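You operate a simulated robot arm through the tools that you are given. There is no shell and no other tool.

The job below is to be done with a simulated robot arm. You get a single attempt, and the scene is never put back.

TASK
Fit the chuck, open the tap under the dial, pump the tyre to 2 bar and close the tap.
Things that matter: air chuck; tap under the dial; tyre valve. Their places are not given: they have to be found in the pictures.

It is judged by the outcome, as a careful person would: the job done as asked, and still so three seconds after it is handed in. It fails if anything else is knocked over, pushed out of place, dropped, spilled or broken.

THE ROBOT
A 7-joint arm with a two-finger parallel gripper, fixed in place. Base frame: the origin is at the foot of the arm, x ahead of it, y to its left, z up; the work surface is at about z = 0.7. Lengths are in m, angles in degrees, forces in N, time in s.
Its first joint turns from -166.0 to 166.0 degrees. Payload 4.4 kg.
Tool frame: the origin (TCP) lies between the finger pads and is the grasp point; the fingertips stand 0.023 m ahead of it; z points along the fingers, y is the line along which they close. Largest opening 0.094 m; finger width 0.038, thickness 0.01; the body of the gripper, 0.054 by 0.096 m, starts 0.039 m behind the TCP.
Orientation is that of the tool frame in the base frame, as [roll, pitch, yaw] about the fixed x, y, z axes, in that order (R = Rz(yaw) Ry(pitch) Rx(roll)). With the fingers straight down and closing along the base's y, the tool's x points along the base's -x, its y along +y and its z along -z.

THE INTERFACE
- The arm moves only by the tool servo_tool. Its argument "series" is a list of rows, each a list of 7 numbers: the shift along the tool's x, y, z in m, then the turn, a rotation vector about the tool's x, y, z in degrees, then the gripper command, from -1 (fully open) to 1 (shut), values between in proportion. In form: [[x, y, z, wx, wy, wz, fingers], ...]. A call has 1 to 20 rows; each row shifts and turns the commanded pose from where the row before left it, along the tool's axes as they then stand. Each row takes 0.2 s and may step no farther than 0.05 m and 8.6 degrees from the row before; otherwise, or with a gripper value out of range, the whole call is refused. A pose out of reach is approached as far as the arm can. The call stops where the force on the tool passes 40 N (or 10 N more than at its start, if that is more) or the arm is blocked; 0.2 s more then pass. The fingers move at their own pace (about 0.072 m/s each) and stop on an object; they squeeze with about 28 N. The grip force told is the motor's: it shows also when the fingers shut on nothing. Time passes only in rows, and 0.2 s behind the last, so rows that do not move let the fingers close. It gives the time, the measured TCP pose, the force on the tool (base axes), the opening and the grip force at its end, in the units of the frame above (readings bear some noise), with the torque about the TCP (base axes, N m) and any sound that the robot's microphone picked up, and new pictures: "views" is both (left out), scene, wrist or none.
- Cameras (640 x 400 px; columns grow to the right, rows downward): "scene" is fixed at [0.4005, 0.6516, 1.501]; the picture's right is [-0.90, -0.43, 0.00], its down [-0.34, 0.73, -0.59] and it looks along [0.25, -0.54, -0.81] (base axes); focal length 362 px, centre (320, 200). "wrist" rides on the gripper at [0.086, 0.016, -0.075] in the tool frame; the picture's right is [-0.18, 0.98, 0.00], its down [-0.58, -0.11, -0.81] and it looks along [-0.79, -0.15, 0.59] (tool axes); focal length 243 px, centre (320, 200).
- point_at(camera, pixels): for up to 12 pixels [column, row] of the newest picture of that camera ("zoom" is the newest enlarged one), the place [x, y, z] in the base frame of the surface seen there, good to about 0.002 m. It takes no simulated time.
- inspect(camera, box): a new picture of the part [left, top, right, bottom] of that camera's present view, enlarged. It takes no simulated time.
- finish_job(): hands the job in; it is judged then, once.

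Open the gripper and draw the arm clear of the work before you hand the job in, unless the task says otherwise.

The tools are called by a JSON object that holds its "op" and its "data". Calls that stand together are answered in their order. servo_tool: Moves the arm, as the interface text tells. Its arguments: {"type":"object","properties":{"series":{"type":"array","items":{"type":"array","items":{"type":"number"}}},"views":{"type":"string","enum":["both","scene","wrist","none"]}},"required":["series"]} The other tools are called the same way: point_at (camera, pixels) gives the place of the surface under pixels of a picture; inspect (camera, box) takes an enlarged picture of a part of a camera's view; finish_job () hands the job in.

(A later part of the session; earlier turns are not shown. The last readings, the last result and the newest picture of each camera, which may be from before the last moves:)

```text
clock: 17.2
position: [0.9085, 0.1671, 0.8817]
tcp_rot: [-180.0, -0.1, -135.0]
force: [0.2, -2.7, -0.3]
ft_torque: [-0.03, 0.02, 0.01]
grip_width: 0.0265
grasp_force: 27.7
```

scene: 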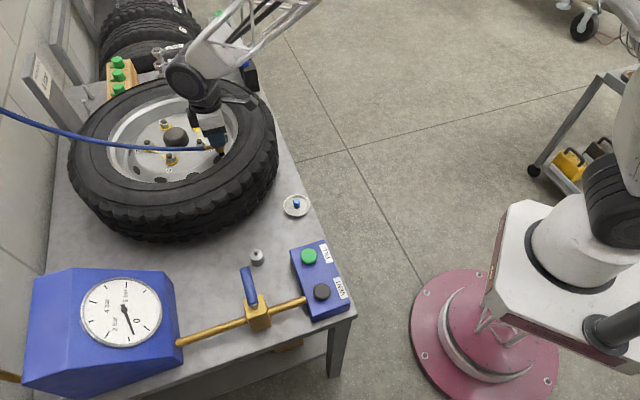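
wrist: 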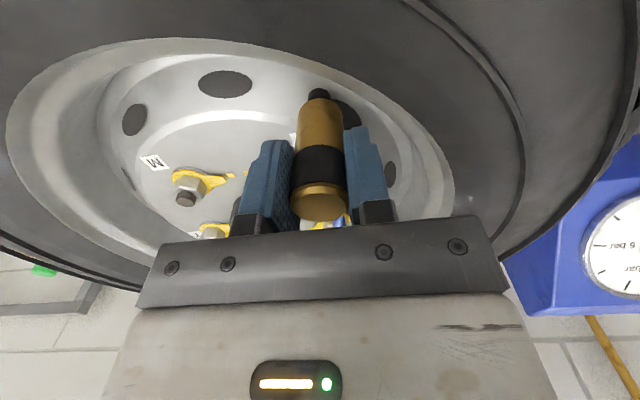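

The load is now nearly zero. I open the fingers slightly (to about 0.042) to release the chuck and watch that it stays on.

{"op": "servo_tool", "data": {"series": [[0, 0, 0, 0, 0, 0, 0.4], [0, 0, 0, 0, 0, 0, 0.25], [0, 0, 0, 0, 0, 0, 0.1], [0, 0, 0, 0, 0, 0, 0.1]]}}

{"op": "inspect", "data": {"camera": "scene", "box": [190, 115, 250, 165]}}

{"op": "inspect", "data": {"camera": "wrist", "box": [220, 60, 420, 240]}}

```text
clock: 18.2
position: [0.9099, 0.167, 0.8828]
tcp_rot: [-180.0, 0.0, -135.1]
force: [-0.3, 0.2, -0.2]
ft_torque: [-0.03, -0.01, 0.03]
grip_width: 0.0423
grasp_force: 0.0
```

scene: 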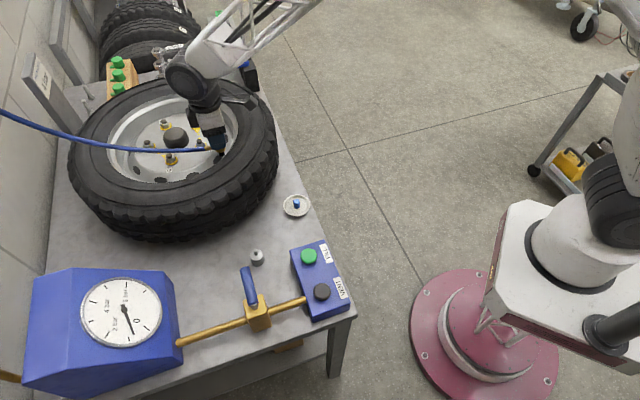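
wrist: 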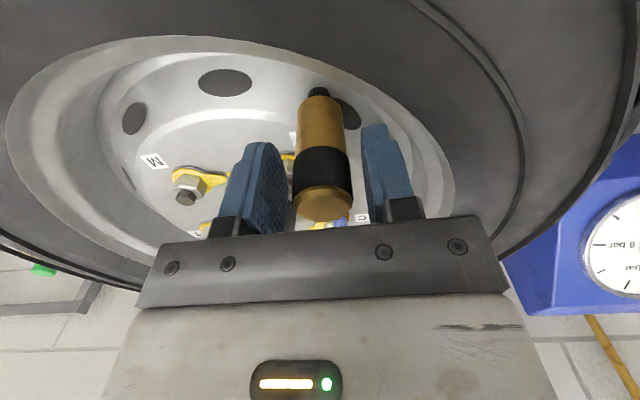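

```text
8.00 times, centred on (220, 140) of scene
```

zoom: 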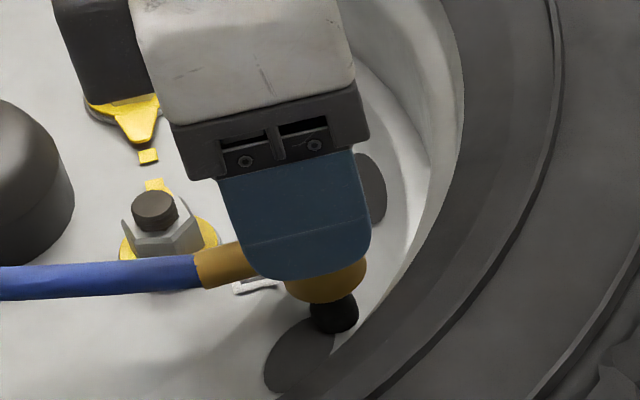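

```text
2.22 times, centred on (320, 150) of wrist
```

zoom: 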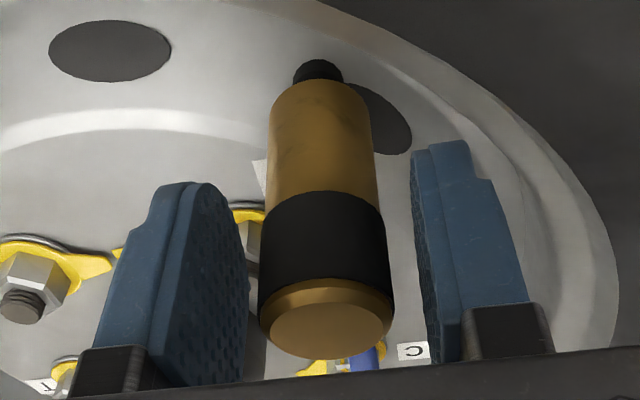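

The chuck stays upright on the valve, free of both fingers. I raise the gripper straight up clear of it.

{"op": "servo_tool", "data": {"series": [[0, 0.001, -0.005, 0, 0, 0, 0.1], [0, 0, -0.01, 0, 0, 0, 0.1], [0, 0, -0.02, 0, 0, 0, 0.1], [0, 0, -0.03, 0, 0, 0, 0.1], [0, 0, -0.03, 0, 0, 0, 0.1], [0, 0, -0.03, 0, 0, 0, 0.1], [0, 0, 0, 0, 0, 0, 0.1]]}}

{"op": "inspect", "data": {"camera": "scene", "box": [180, 110, 260, 165]}}

{"op": "inspect", "data": {"camera": "scene", "box": [70, 265, 170, 355]}}

```text
clock: 19.8
position: [0.9088, 0.1688, 1.0083]
tcp_rot: [-180.0, 0.0, -135.0]
force: [-0.8, -0.1, 0.3]
ft_torque: [-0.02, -0.03, -0.03]
grip_width: 0.0422
grasp_force: 0.1
```

scene: 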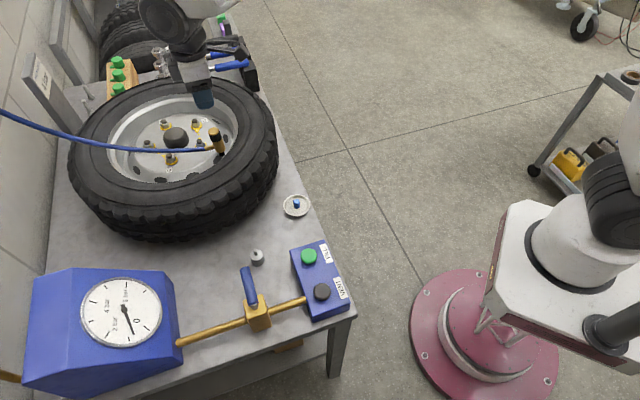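
wrist: 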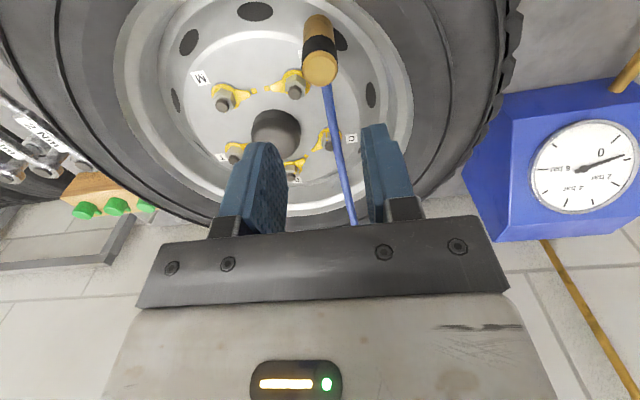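

```text
7.27 times, centred on (220, 138) of scene
```

zoom: 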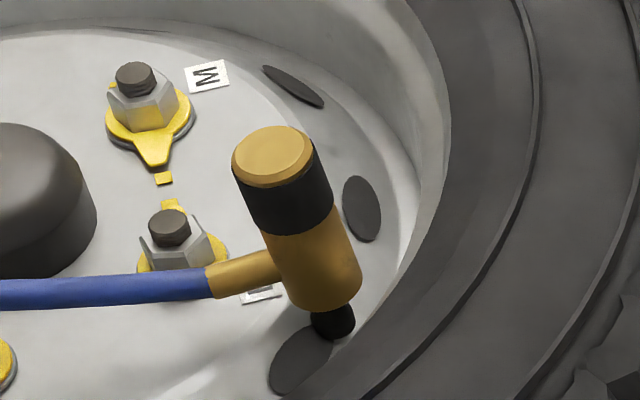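

```text
4.44 times, centred on (120, 310) of scene
```

zoom: 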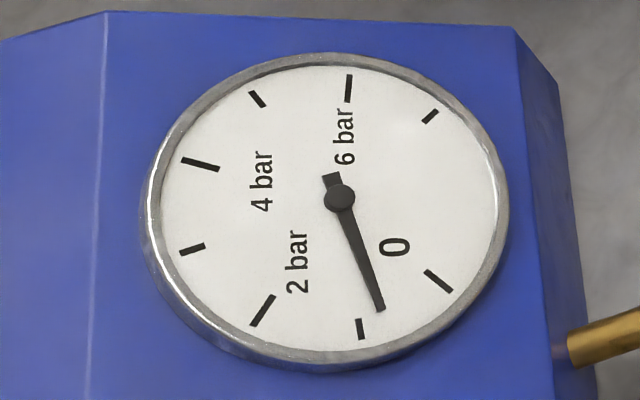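

The chuck is seated on the valve and the dial holds about 0.7 bar. Next is the tap, so I close the fingers and move over to the lever's robot side, about (0.635,0.405), staying high.

{"op": "servo_tool", "data": {"series": [[0.0022, 0.0301, 0, 0, 0, 0, 1], [0.0022, 0.0301, 0, 0, 0, 0, 1], [0.0022, 0.0301, 0, 0, 0, 0, 1], [0.0022, 0.0301, 0, 0, 0, 0, 1], [0.0022, 0.0301, 0, 0, 0, 0, 1], [0.0022, 0.0301, 0, 0, 0, 0, 1], [0.0022, 0.0301, 0, 0, 0, 0, 1], [0.0022, 0.0301, 0, 0, 0, 0, 1], [0.0022, 0.0301, 0, 0, 0, 0, 1], [0.0022, 0.0301, 0, 0, 0, 0, 1], [0.0022, 0.0301, 0, 0, 0, 0, 1], [0.002, 0.0306, 0, 0, 0, 0, 1], [0, 0, 0.03, 0, 0, 0, 1], [0, 0, 0.03, 0, 0, 0, 1], [0, 0, 0, 0, 0, 0, 1]]}}

```text
clock: 23.0
position: [0.638, 0.4042, 0.9467]
tcp_rot: [180.0, 0.0, -135.0]
force: [0.4, 0.0, -1.2]
ft_torque: [-0.03, 0.01, 0.02]
grip_width: 0.0
grasp_force: 27.7
```

scene: 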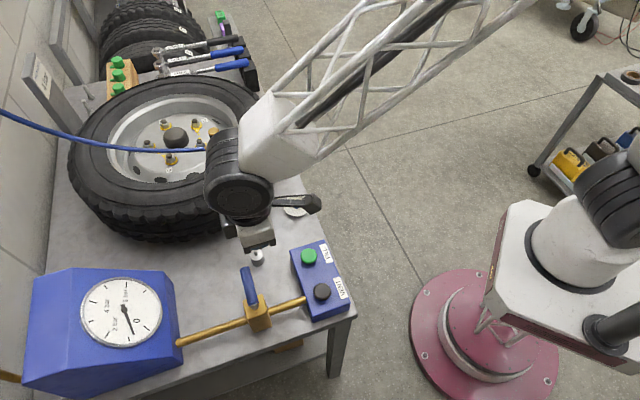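
wrist: 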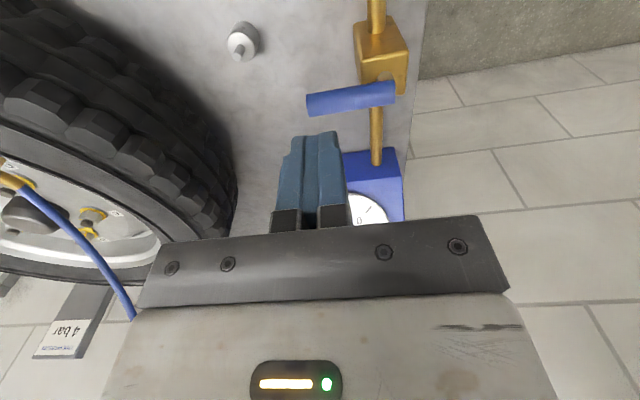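

The lever shows at (308–395, 98) in the wrist view, ahead of the closed fingers. I measure its ends and edges from this side.

{"op": "point_at", "data": {"camera": "wrist", "pixels": [[312, 105], [330, 100], [350, 98], [375, 95], [390, 93], [350, 90], [350, 108], [380, 50], [370, 30], [393, 40], [240, 40], [376, 140]]}}

{"op": "inspect", "data": {"camera": "wrist", "box": [290, 10, 430, 130]}}

```text
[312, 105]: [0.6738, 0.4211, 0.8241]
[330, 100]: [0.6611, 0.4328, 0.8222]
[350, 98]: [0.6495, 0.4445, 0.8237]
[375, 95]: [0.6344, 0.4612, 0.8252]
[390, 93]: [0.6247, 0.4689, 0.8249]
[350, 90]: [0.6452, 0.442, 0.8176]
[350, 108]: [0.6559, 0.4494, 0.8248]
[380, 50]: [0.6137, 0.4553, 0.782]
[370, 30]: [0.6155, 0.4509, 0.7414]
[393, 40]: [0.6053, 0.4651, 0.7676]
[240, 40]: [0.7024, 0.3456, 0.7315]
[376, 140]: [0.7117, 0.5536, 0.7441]
```

```text
3.33 times, centred on (360, 70) of wrist
```

zoom: 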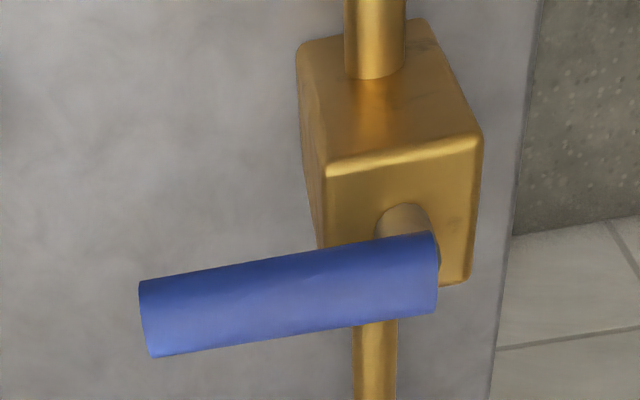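

The lever spans radius 0 to 0.072 m from its pivot at z≈0.817. I lower the closed fingers to z≈0.829 beside it, leaving a gap of about 13 mm to the lever.

{"op": "servo_tool", "data": {"series": [[0, 0, 0.03, 0, 0, 0, 1], [0, 0, 0.03, 0, 0, 0, 1], [0, 0, 0.03, 0, 0, 0, 1], [0, 0, 0.018, 0, 0, 0, 1], [0, 0, 0.0095, 0, 0, 0, 1], [0, 0, 0, 0, 0, 0, 1]]}}

{"op": "inspect", "data": {"camera": "scene", "box": [200, 225, 310, 335]}}

{"op": "inspect", "data": {"camera": "wrist", "box": [240, 80, 440, 240]}}

```text
clock: 24.4
position: [0.6339, 0.4038, 0.8283]
tcp_rot: [179.9, 0.0, -134.9]
force: [0.0, -0.1, 0.1]
ft_torque: [0.04, -0.02, 0.05]
grip_width: 0.0003
grasp_force: 27.6
```

scene: 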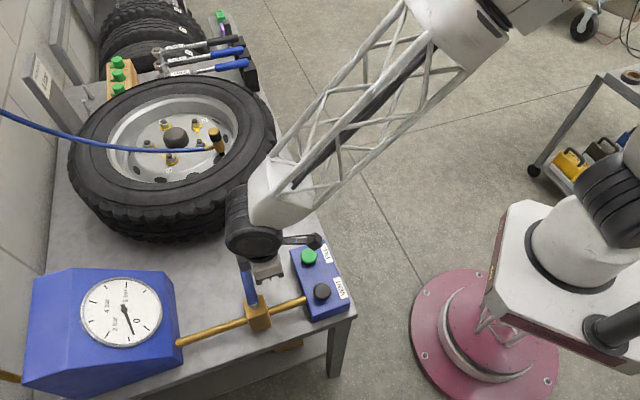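
wrist: 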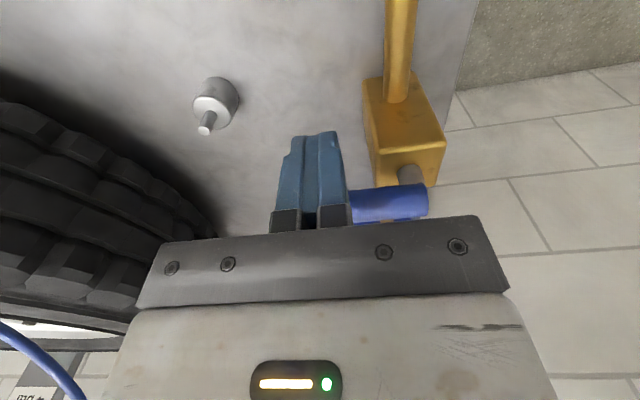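

```text
3.64 times, centred on (255, 280) of scene
```

zoom: 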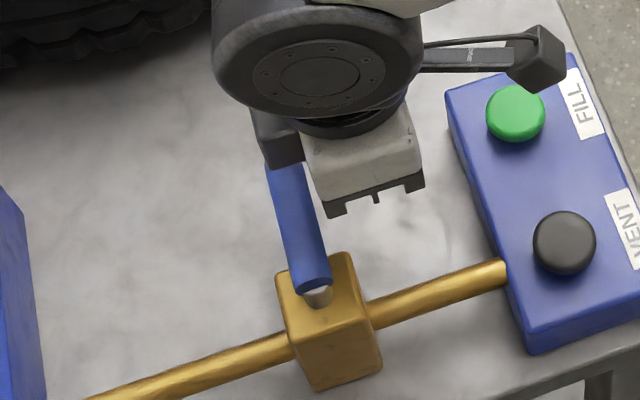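

```text
2.50 times, centred on (340, 160) of wrist
```

zoom: 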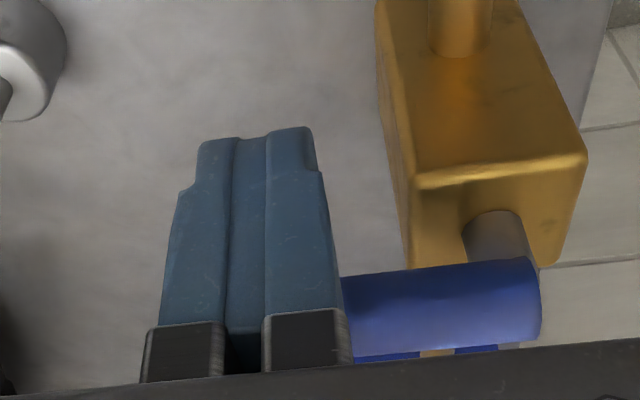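

The fingers stand at the lever's height on its robot side, with nothing touched. I push gently toward +45° to see whether the lever turns that way.

{"op": "servo_tool", "data": {"series": [[-0.008, -0.0005, 0, 0, 0, 0, 1], [-0.007, -0.0005, 0, 0, 0, 0, 1], [-0.005, -0.002, 0, 0, 0, 0, 1], [-0.005, -0.002, 0, 0, 0, 0, 1], [-0.004, -0.0017, 0, 0, 0, 0, 1], [0, 0, 0, 0, 0, 0, 1]]}}

{"op": "inspect", "data": {"camera": "scene", "box": [200, 225, 310, 335]}}

```text
clock: 25.1
position: [0.6453, 0.4132, 0.8266]
tcp_rot: [180.0, -0.4, -135.0]
force: [-10.9, -11.6, 4.3]
ft_torque: [-0.16, 0.06, 0.02]
grip_width: 0.0
grasp_force: 28.1
stopped in row 3: the force on the tool passed its limit at 48 N (the readings are from after the stop); the commanded pose is now the measured one
```

scene: 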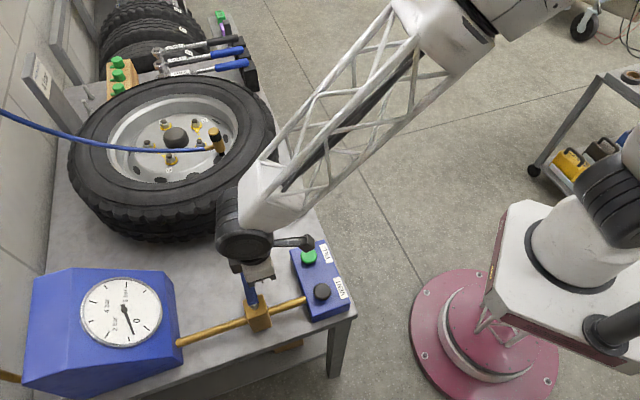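
wrist: 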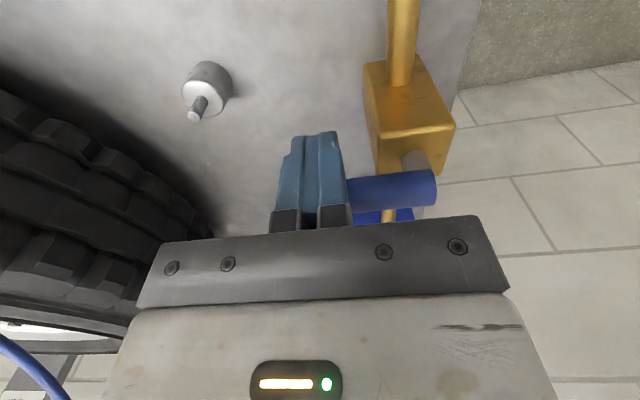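

```text
3.64 times, centred on (255, 280) of scene
```

zoom: 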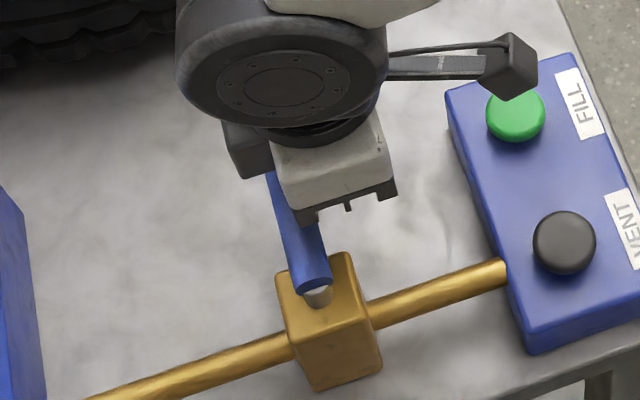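

The push met 48 N and the lever did not turn, so that way is its stop, and it must open the other way, toward the box. I back off and raise the fingers above the lever, and measure where the gauge housing stands.

{"op": "servo_tool", "data": {"series": [[0.006, 0, 0, 0, 0, 0, 1], [0, 0, -0.025, 0, 0, 0, 1], [0, 0, -0.03, 0, 0, 0, 1], [0, 0, 0, 0, 0, 0, 1]]}}

{"op": "point_at", "data": {"camera": "scene", "pixels": [[168, 285], [178, 345], [172, 277], [178, 310], [160, 300], [155, 274], [182, 342], [200, 335]]}}

{"op": "inspect", "data": {"camera": "scene", "box": [200, 225, 310, 335]}}

```text
clock: 26.1
position: [0.6411, 0.41, 0.8831]
tcp_rot: [-180.0, -0.3, -135.1]
force: [-0.1, -0.2, -0.2]
ft_torque: [-0.02, -0.03, 0.01]
grip_width: 0.0001
grasp_force: 27.7
```

scene: 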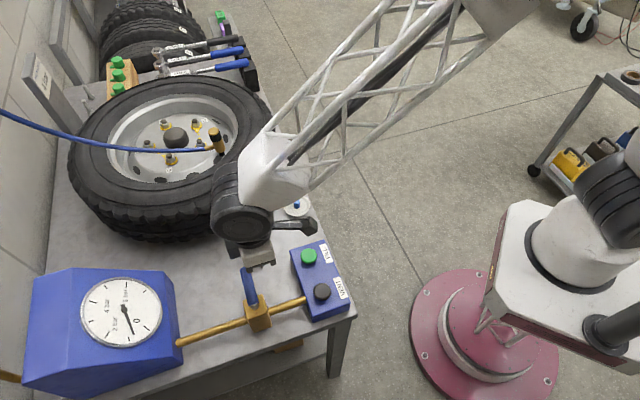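
wrist: 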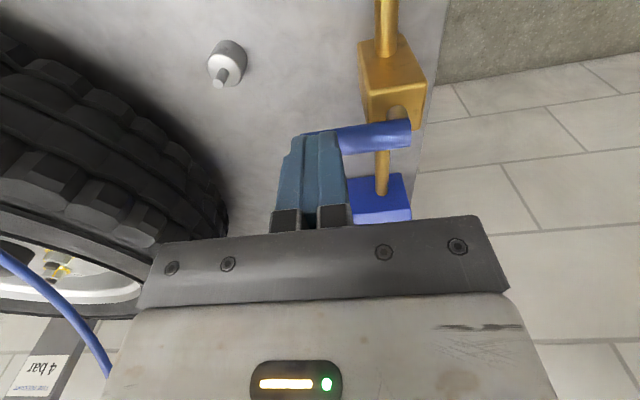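

```text
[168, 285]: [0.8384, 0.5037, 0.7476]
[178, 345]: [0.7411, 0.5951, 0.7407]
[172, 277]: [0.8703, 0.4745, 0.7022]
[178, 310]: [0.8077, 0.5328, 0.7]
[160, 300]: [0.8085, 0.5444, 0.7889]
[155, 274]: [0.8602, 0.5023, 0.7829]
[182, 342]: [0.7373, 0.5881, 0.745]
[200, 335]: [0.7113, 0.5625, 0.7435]
```

```text
3.64 times, centred on (255, 280) of scene
```

zoom: 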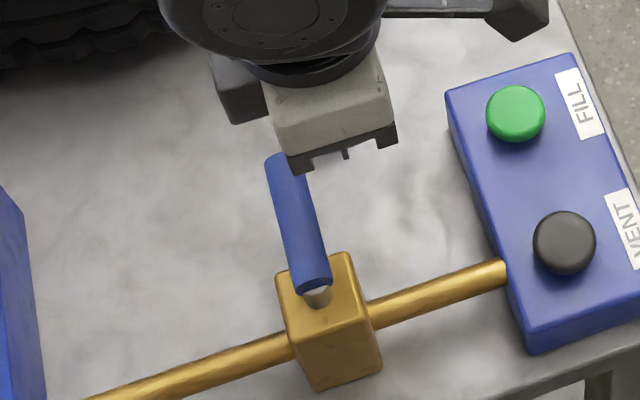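

The lever is unmoved and the gauge's face stands well away (about 0.168 m from the pivot). I cross above the lever to its far side and lower there.

{"op": "servo_tool", "data": {"series": [[-0.03, 0.001, 0, 0, 0, 0, 1], [-0.03, 0, 0, 0, 0, 0, 1], [-0.02, 0, 0, 0, 0, 0, 1], [-0.003, 0, 0, 0, 0, 0, 1], [0, 0, 0.025, 0, 0, 0, 1], [0, 0, 0.02, 0, 0, 0, 1], [0, 0, 0.009, 0, 0, 0, 1], [0, 0, 0, 0, 0, 0, 1]]}}

{"op": "inspect", "data": {"camera": "scene", "box": [200, 225, 310, 335]}}

```text
clock: 27.9
position: [0.7011, 0.4685, 0.8265]
tcp_rot: [179.8, -0.3, -135.1]
force: [-0.2, -0.9, 0.5]
ft_torque: [0.02, -0.03, 0.0]
grip_width: 0.0
grasp_force: 27.7
```

scene: 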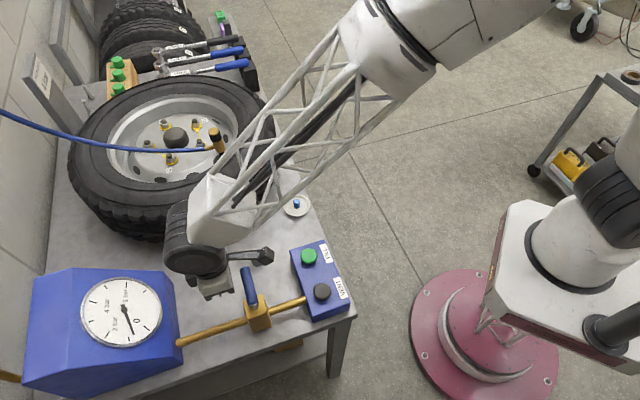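
wrist: 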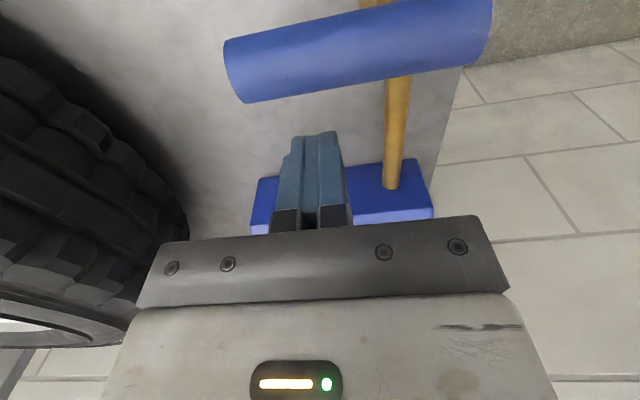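

```text
3.64 times, centred on (255, 280) of scene
```

zoom: 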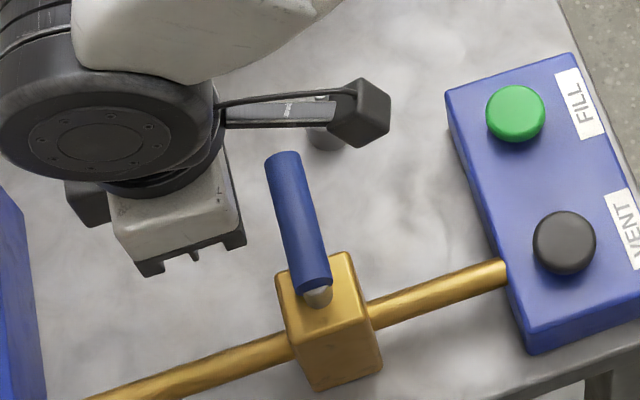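

I am on the far side with the lever clear between the camera and the fingers. I approach slowly and push toward the robot side (225°), watching the force and the lever.

{"op": "servo_tool", "data": {"series": [[0.008, -0.0004, 0, 0, 0, 0, 1], [0.007, -0.0004, 0, 0, 0, 0, 1], [0.003, -0.0003, 0, 0, 0, 0, 1], [0.003, -0.0005, 0, 0, 0, 0, 1], [0.003, -0.001, 0, 0, 0, 0, 1], [0.003, -0.001, 0, 0, 0, 0, 1], [0.003, -0.001, 0, 0, 0, 0, 1], [0.003, -0.001, 0, 0, 0, 0, 1], [0, 0, 0, 0, 0, 0, 1]]}}

{"op": "inspect", "data": {"camera": "scene", "box": [200, 225, 310, 335]}}

```text
clock: 29.9
position: [0.6807, 0.4402, 0.8277]
tcp_rot: [179.9, -0.3, -135.0]
force: [0.2, 0.4, -1.2]
ft_torque: [0.01, -0.02, -0.02]
grip_width: 0.0
grasp_force: 28.1
```

scene: 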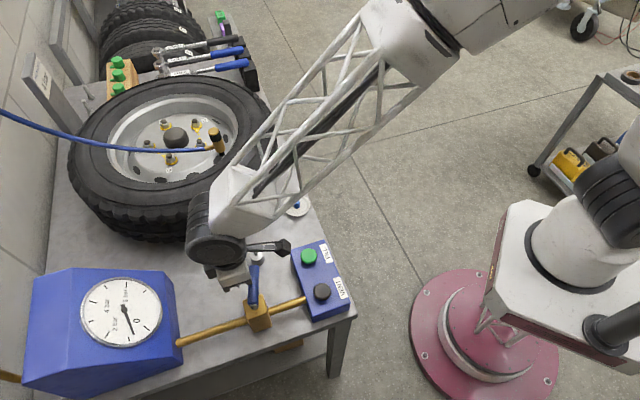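
wrist: 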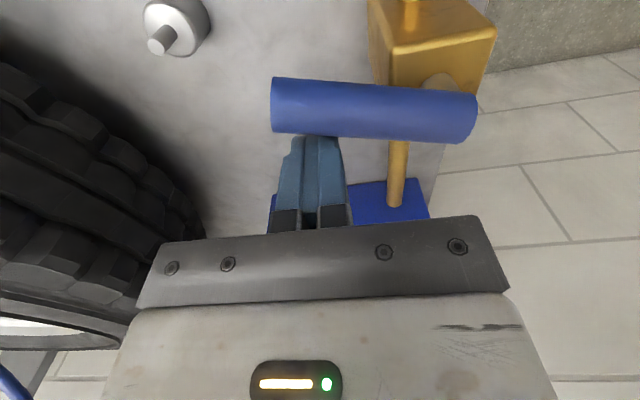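

```text
3.64 times, centred on (255, 280) of scene
```

zoom: 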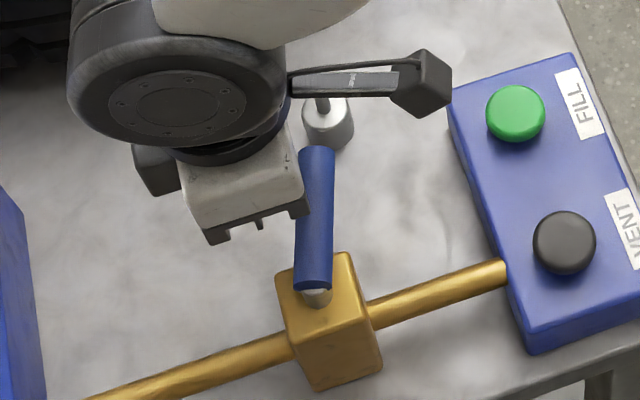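

The lever turns easily this way and is now about 15° round. I continue along the arc to about 60°.

{"op": "servo_tool", "data": {"series": [[0.0041, 0.001, 0, 0, 0, 0, 1], [0.0041, 0.001, 0, 0, 0, 0, 1], [0.0042, 0.0011, 0, 0, 0, 0, 1], [0.0041, 0.0019, 0, 0, 0, 0, 1], [0.0041, 0.0021, 0, 0, 0, 0, 1], [0.004, 0.0023, 0, 0, 0, 0, 1], [0.0036, 0.0028, 0, 0, 0, 0, 1], [0.0034, 0.0031, 0, 0, 0, 0, 1], [0.0033, 0.0034, 0, 0, 0, 0, 1], [0, 0, 0, 0, 0, 0, 1]]}}

{"op": "inspect", "data": {"camera": "scene", "box": [200, 225, 310, 335]}}

```text
clock: 32.1
position: [0.6426, 0.4311, 0.8274]
tcp_rot: [179.9, -0.3, -135.0]
force: [-0.4, 0.0, 0.3]
ft_torque: [0.0, 0.03, 0.01]
grip_width: 0.0001
grasp_force: 27.8
```

scene: 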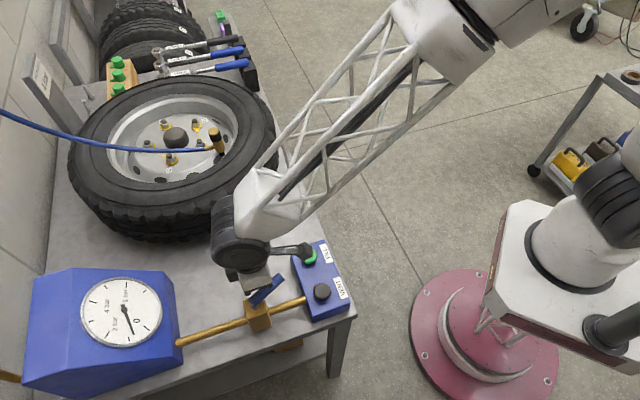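
wrist: 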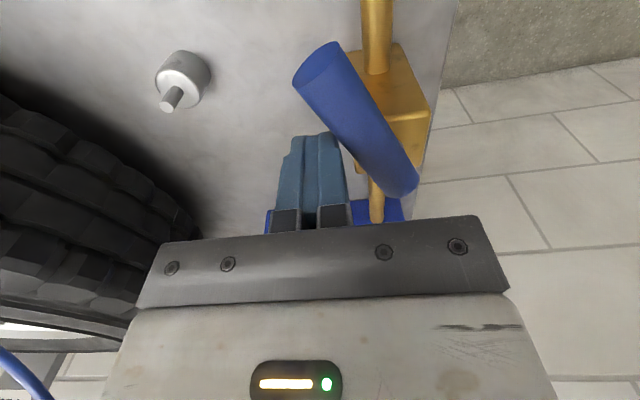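

```text
3.64 times, centred on (255, 280) of scene
```

zoom: 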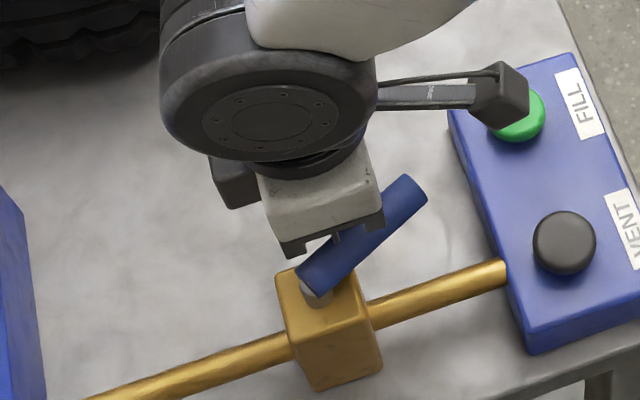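

The lever is about 60° round. I continue to 90°, pushing slowly at the end until it meets its stop.

{"op": "servo_tool", "data": {"series": [[0.0027, 0.0036, 0, 0, 0, 0, 1], [0.0025, 0.0039, 0, 0, 0, 0, 1], [0.0022, 0.0041, 0, 0, 0, 0, 1], [0.0018, 0.0043, 0, 0, 0, 0, 1], [0.0015, 0.004, 0, 0, 0, 0, 1], [0.001, 0.003, 0, 0, 0, 0, 1], [0, 0.002, 0, 0, 0, 0, 1], [0, 0, 0, 0, 0, 0, 1]]}}

{"op": "inspect", "data": {"camera": "scene", "box": [200, 225, 310, 335]}}

{"op": "inspect", "data": {"camera": "scene", "box": [70, 265, 170, 355]}}

```text
clock: 33.6
position: [0.621, 0.4375, 0.8286]
tcp_rot: [-180.0, -0.3, -135.1]
force: [14.9, -7.3, -4.8]
ft_torque: [-0.12, -0.28, -0.03]
grip_width: 0.0001
grasp_force: 28.5
stopped in row 7: the force on the tool passed its limit at 47 N (the readings are from after the stop); the commanded pose is now the measured one
```

scene: 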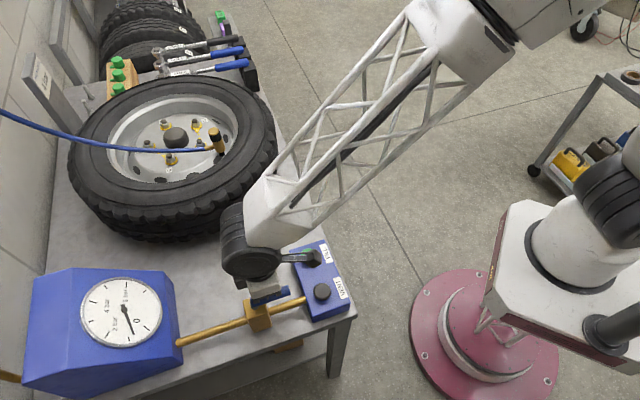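
wrist: 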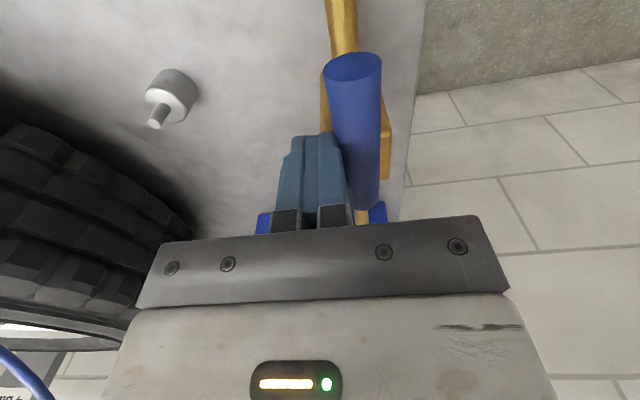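

```text
3.64 times, centred on (255, 280) of scene
```

zoom: 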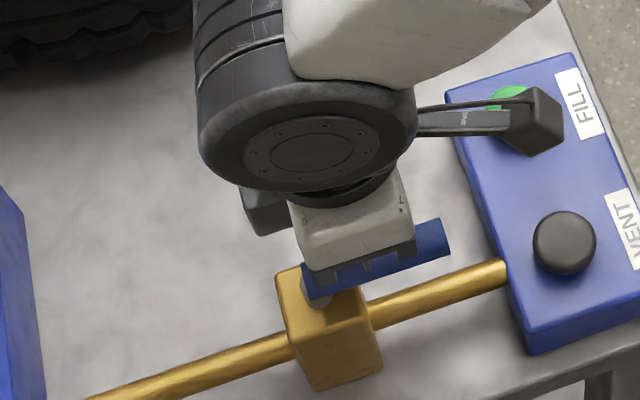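

```text
4.44 times, centred on (120, 310) of scene
```

zoom: 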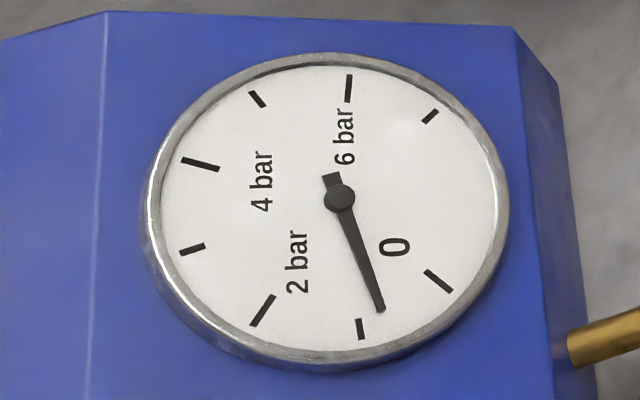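

The lever lies along the pipe against its stop: the tap is open, and the dial still shows about 0.7 bar. I back away from the lever, rise, and move above the FILL button near (0.587,0.317).

{"op": "servo_tool", "data": {"series": [[0, -0.006, 0, 0, 0, 0, 1], [0, -0.006, 0, 0, 0, 0, 1], [0, 0, -0.03, 0, 0, 0, 1], [0, 0, -0.03, 0, 0, 0, 1], [0.022, -0.01, 0, 0, 0, 0, 1], [0.022, -0.01, 0, 0, 0, 0, 1], [0.022, -0.01, 0, 0, 0, 0, 1], [0.022, -0.01, 0, 0, 0, 0, 1], [0.021, -0.009, 0, 0, 0, 0, 1], [0, 0, 0, 0, 0, 0, 1]]}}

{"op": "inspect", "data": {"camera": "scene", "box": [215, 225, 365, 335]}}

```text
clock: 35.8
position: [0.5869, 0.318, 0.8885]
tcp_rot: [180.0, -0.3, -135.1]
force: [-0.5, -0.2, -0.1]
ft_torque: [-0.01, -0.02, -0.01]
grip_width: 0.0
grasp_force: 28.6
```

scene: 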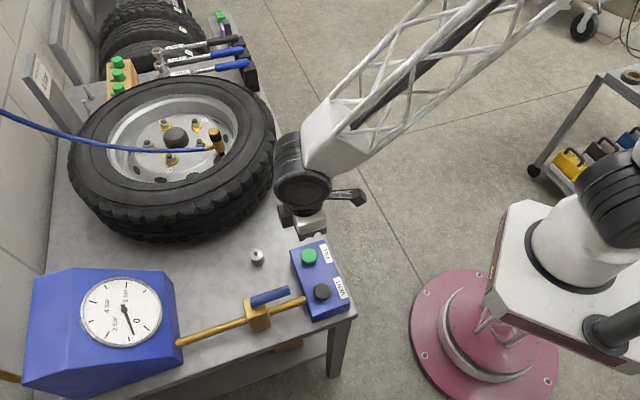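
wrist: 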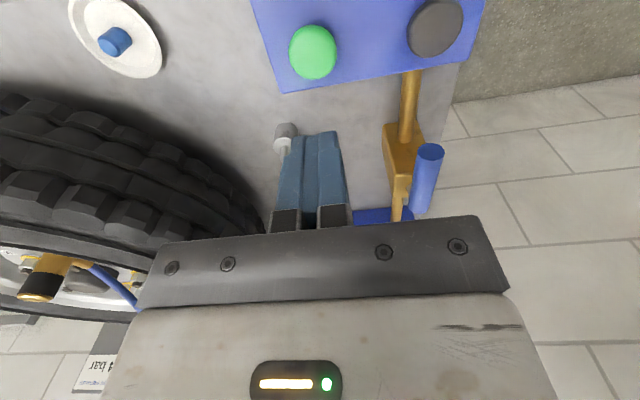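

```text
3.64 times, centred on (290, 280) of scene
```

zoom: 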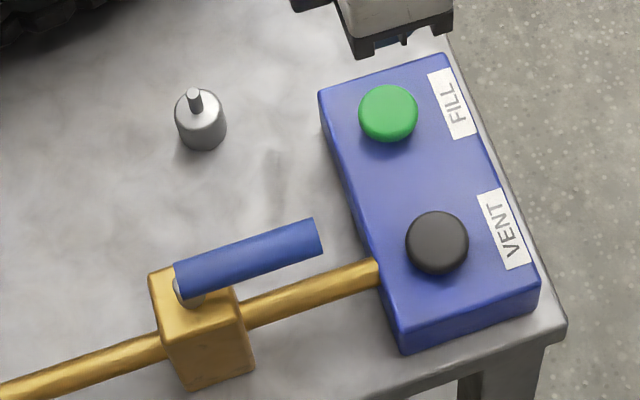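

The tap is open with its lever along the pipe. The FILL button shows at (313,52) in the wrist view, and I measure its centre from both cameras.

{"op": "point_at", "data": {"camera": "wrist", "pixels": [[313, 50], [300, 50], [326, 50], [313, 35], [313, 65], [280, 70], [350, 50], [436, 25]]}}

{"op": "point_at", "data": {"camera": "zoom", "pixels": [[388, 112], [372, 112], [405, 112], [388, 98], [388, 130], [436, 240], [420, 175]]}}

{"op": "inspect", "data": {"camera": "wrist", "box": [260, 0, 400, 100]}}

```text
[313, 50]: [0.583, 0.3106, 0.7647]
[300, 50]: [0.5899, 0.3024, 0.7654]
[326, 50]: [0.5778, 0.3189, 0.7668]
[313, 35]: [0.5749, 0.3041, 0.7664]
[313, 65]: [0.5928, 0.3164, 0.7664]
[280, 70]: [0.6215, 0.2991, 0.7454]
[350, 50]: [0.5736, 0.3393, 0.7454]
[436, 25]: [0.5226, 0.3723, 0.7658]
```

```text
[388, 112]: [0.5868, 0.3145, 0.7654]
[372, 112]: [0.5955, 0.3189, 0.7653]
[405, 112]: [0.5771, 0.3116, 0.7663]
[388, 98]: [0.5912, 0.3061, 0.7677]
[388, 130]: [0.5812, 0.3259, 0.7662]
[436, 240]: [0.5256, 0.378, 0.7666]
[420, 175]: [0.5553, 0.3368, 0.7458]
```

```text
4.00 times, centred on (330, 50) of wrist
```

zoom: 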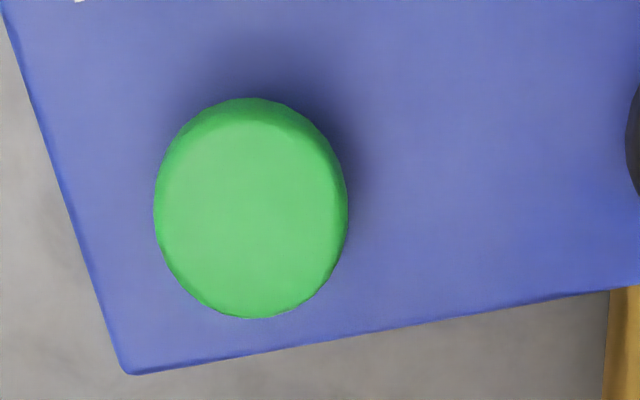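

The FILL button's centre is about (0.586,0.313) with its top at z=0.766. I centre over it and lower to about 4 mm above it.

{"op": "servo_tool", "data": {"series": [[0.0042, -0.0028, 0.02, 0, 0, 0, 1], [0, 0, 0.025, 0, 0, 0, 1], [0, 0, 0.025, 0, 0, 0, 1], [0, 0, 0.015, 0, 0, 0, 1], [0, 0, 0.01, 0, 0, 0, 1], [0, 0, 0, 0, 0, 0, 1]]}}

{"op": "inspect", "data": {"camera": "scene", "box": [265, 200, 365, 310]}}

{"op": "inspect", "data": {"camera": "wrist", "box": [240, 60, 420, 240]}}

```text
clock: 37.2
position: [0.584, 0.3125, 0.7951]
tcp_rot: [-180.0, -0.2, -135.2]
force: [0.8, -0.7, 0.1]
ft_torque: [0.0, 0.02, 0.0]
grip_width: 0.0
grasp_force: 28.4
```

scene: 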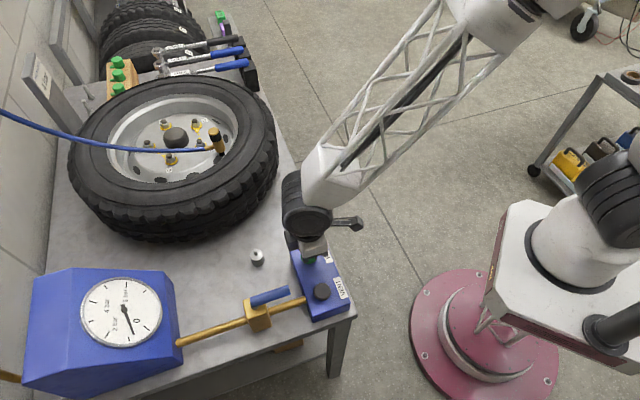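
wrist: 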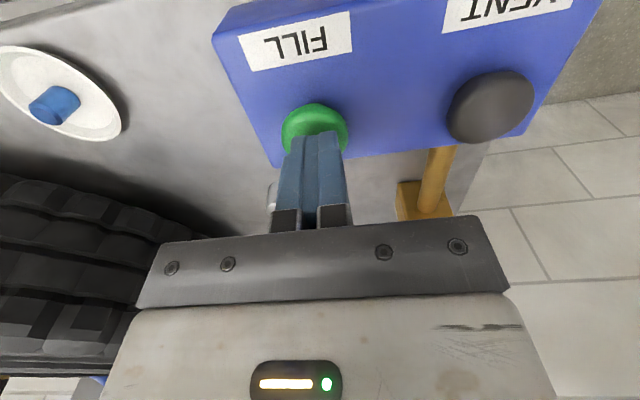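

```text
3.64 times, centred on (315, 255) of scene
```

zoom: 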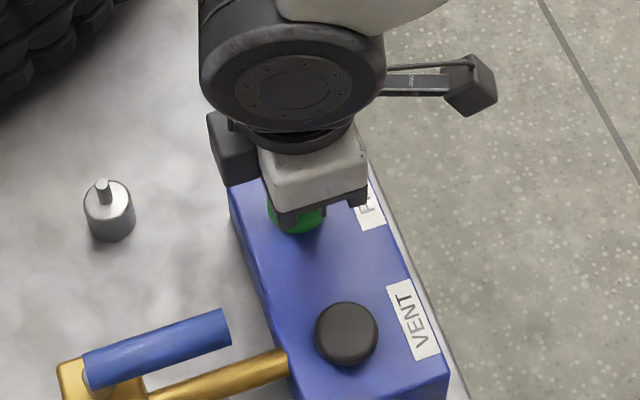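

```text
2.22 times, centred on (330, 150) of wrist
```

zoom: 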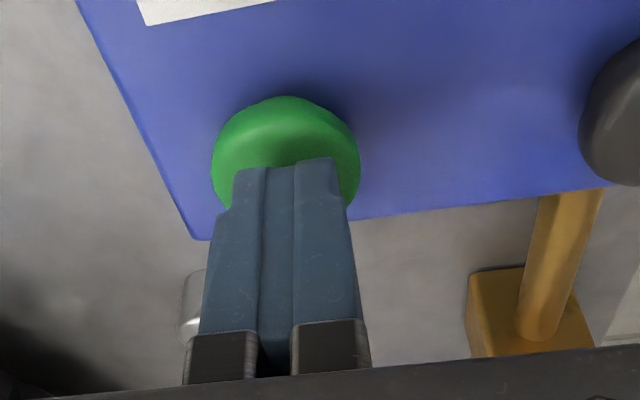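

The fingers are over the FILL button. I press down in small steps, reading the dial after the call, as time only passes in rows.

{"op": "servo_tool", "data": {"series": [[0, 0, 0.003, 0, 0, 0, 1], [0, 0, 0.002, 0, 0, 0, 1], [0, 0, 0.002, 0, 0, 0, 1]]}}

{"op": "inspect", "data": {"camera": "scene", "box": [70, 265, 170, 355]}}

```text
clock: 38.0
position: [0.5849, 0.3134, 0.7867]
tcp_rot: [180.0, -0.2, -135.1]
force: [-1.2, -0.4, 0.1]
ft_torque: [0.0, 0.03, -0.01]
grip_width: 0.0003
grasp_force: 28.5
```

scene: 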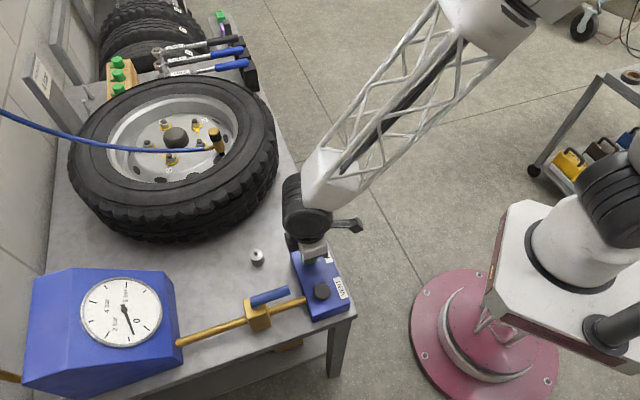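
wrist: 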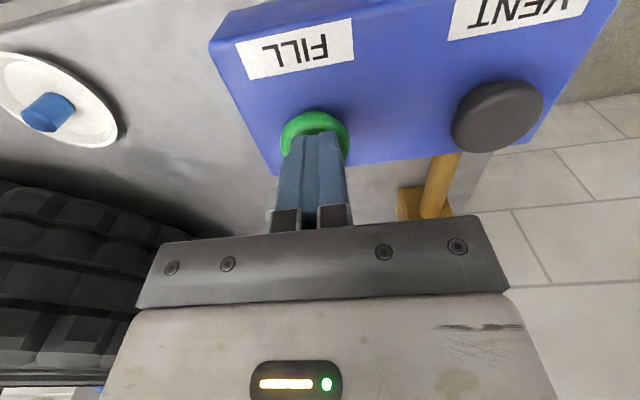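

```text
4.44 times, centred on (120, 310) of scene
```

zoom: 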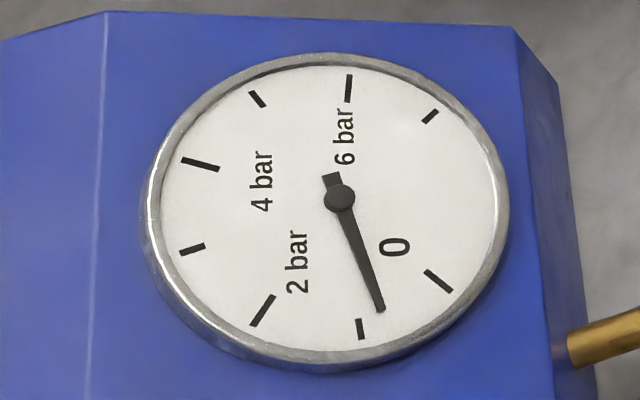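

There is no contact force yet and the needle has not moved (about 0.7 bar). I press a further 2.5 mm in small steps.

{"op": "servo_tool", "data": {"series": [[0, 0, 0.0015, 0, 0, 0, 1], [0, 0, 0.001, 0, 0, 0, 1]]}}

{"op": "inspect", "data": {"camera": "scene", "box": [70, 265, 170, 355]}}

```text
clock: 38.6
position: [0.585, 0.3124, 0.7853]
tcp_rot: [-179.9, -0.2, -135.1]
force: [0.9, 1.5, 0.8]
ft_torque: [0.01, -0.02, -0.01]
grip_width: 0.0001
grasp_force: 27.7
```

scene: 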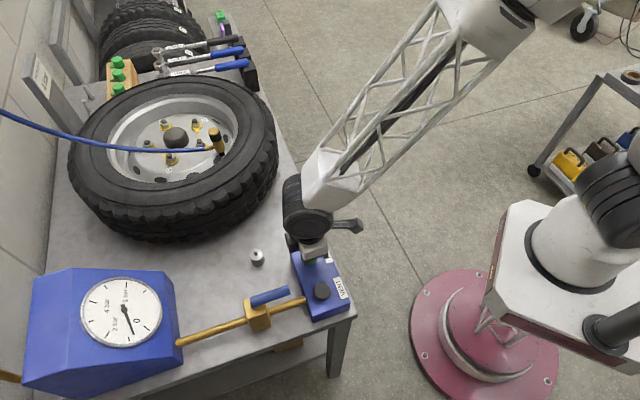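
wrist: 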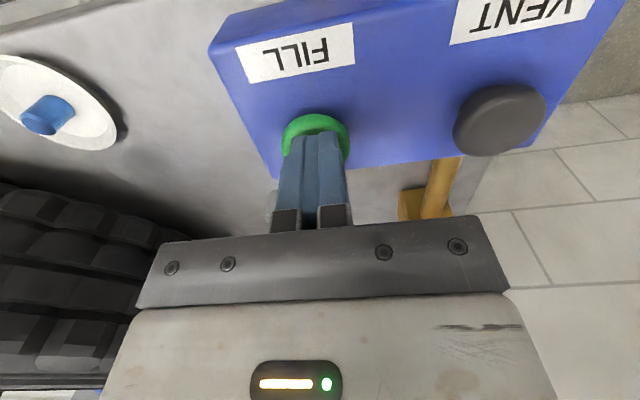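

```text
4.44 times, centred on (120, 310) of scene
```

zoom: 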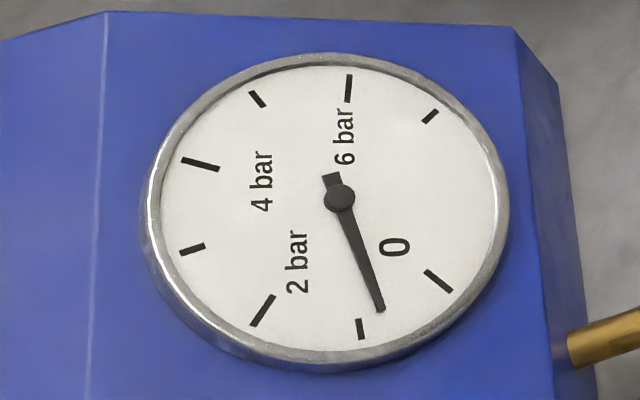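

Still almost no force and no change on the dial. I press another 2 mm.

{"op": "servo_tool", "data": {"series": [[0, 0, 0.001, 0, 0, 0, 1], [0, 0, 0.001, 0, 0, 0, 1]]}}

{"op": "inspect", "data": {"camera": "scene", "box": [70, 265, 170, 355]}}

{"op": "inspect", "data": {"camera": "wrist", "box": [260, 80, 380, 180]}}

```text
clock: 39.2
position: [0.5845, 0.3123, 0.7823]
tcp_rot: [179.9, -0.1, -135.0]
force: [-1.2, 0.6, 3.0]
ft_torque: [0.0, 0.04, 0.01]
grip_width: 0.0004
grasp_force: 27.5
heard: click
```

scene: 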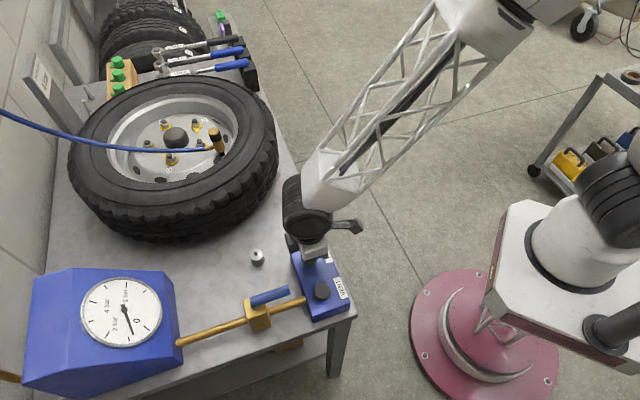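
wrist: 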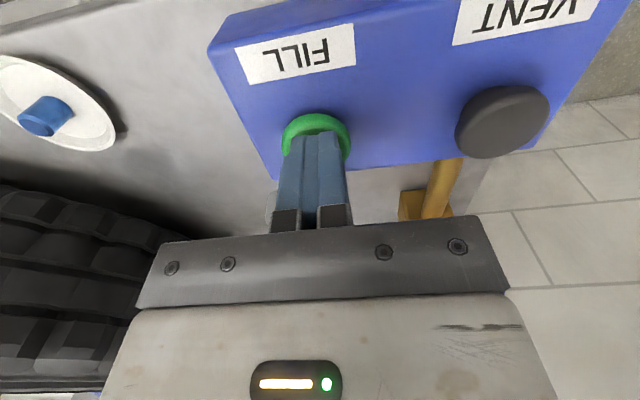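

```text
4.44 times, centred on (120, 310) of scene
```

zoom: 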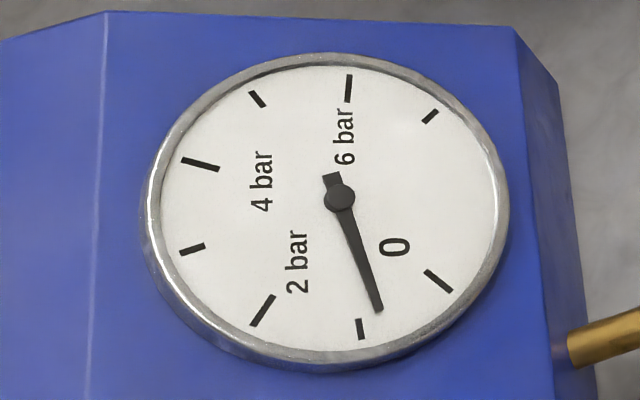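

```text
4.00 times, centred on (320, 130) of wrist
```

zoom: 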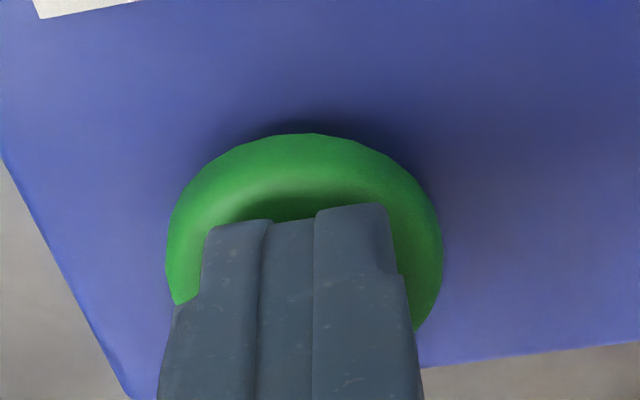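

A click was heard: the button is pressed, and the needle has just begun to move. I hold it for a short time to find the filling rate.

{"op": "servo_tool", "data": {"series": [[0, 0, 0, 0, 0, 0, 1], [0, 0, 0, 0, 0, 0, 1]], "views": "scene"}}

{"op": "inspect", "data": {"camera": "scene", "box": [70, 265, 170, 355]}}

```text
clock: 39.8
position: [0.584, 0.3125, 0.7842]
tcp_rot: [-180.0, -0.2, -135.1]
force: [-0.3, 0.2, 3.1]
ft_torque: [-0.02, 0.0, -0.01]
grip_width: 0.0
grasp_force: 27.6
```

scene: 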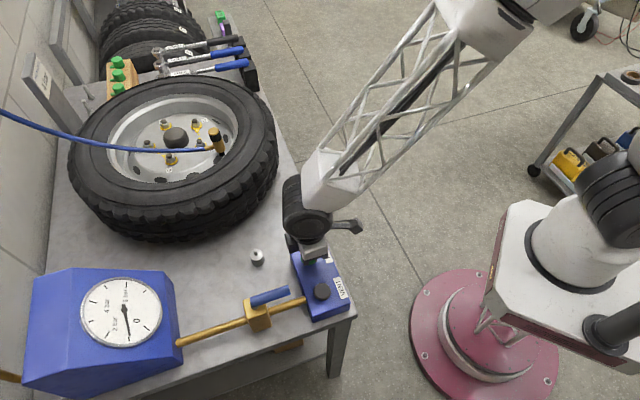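

```text
4.44 times, centred on (120, 310) of scene
```

zoom: 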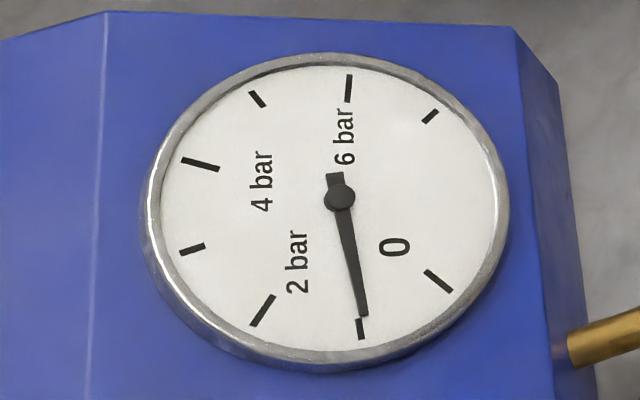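

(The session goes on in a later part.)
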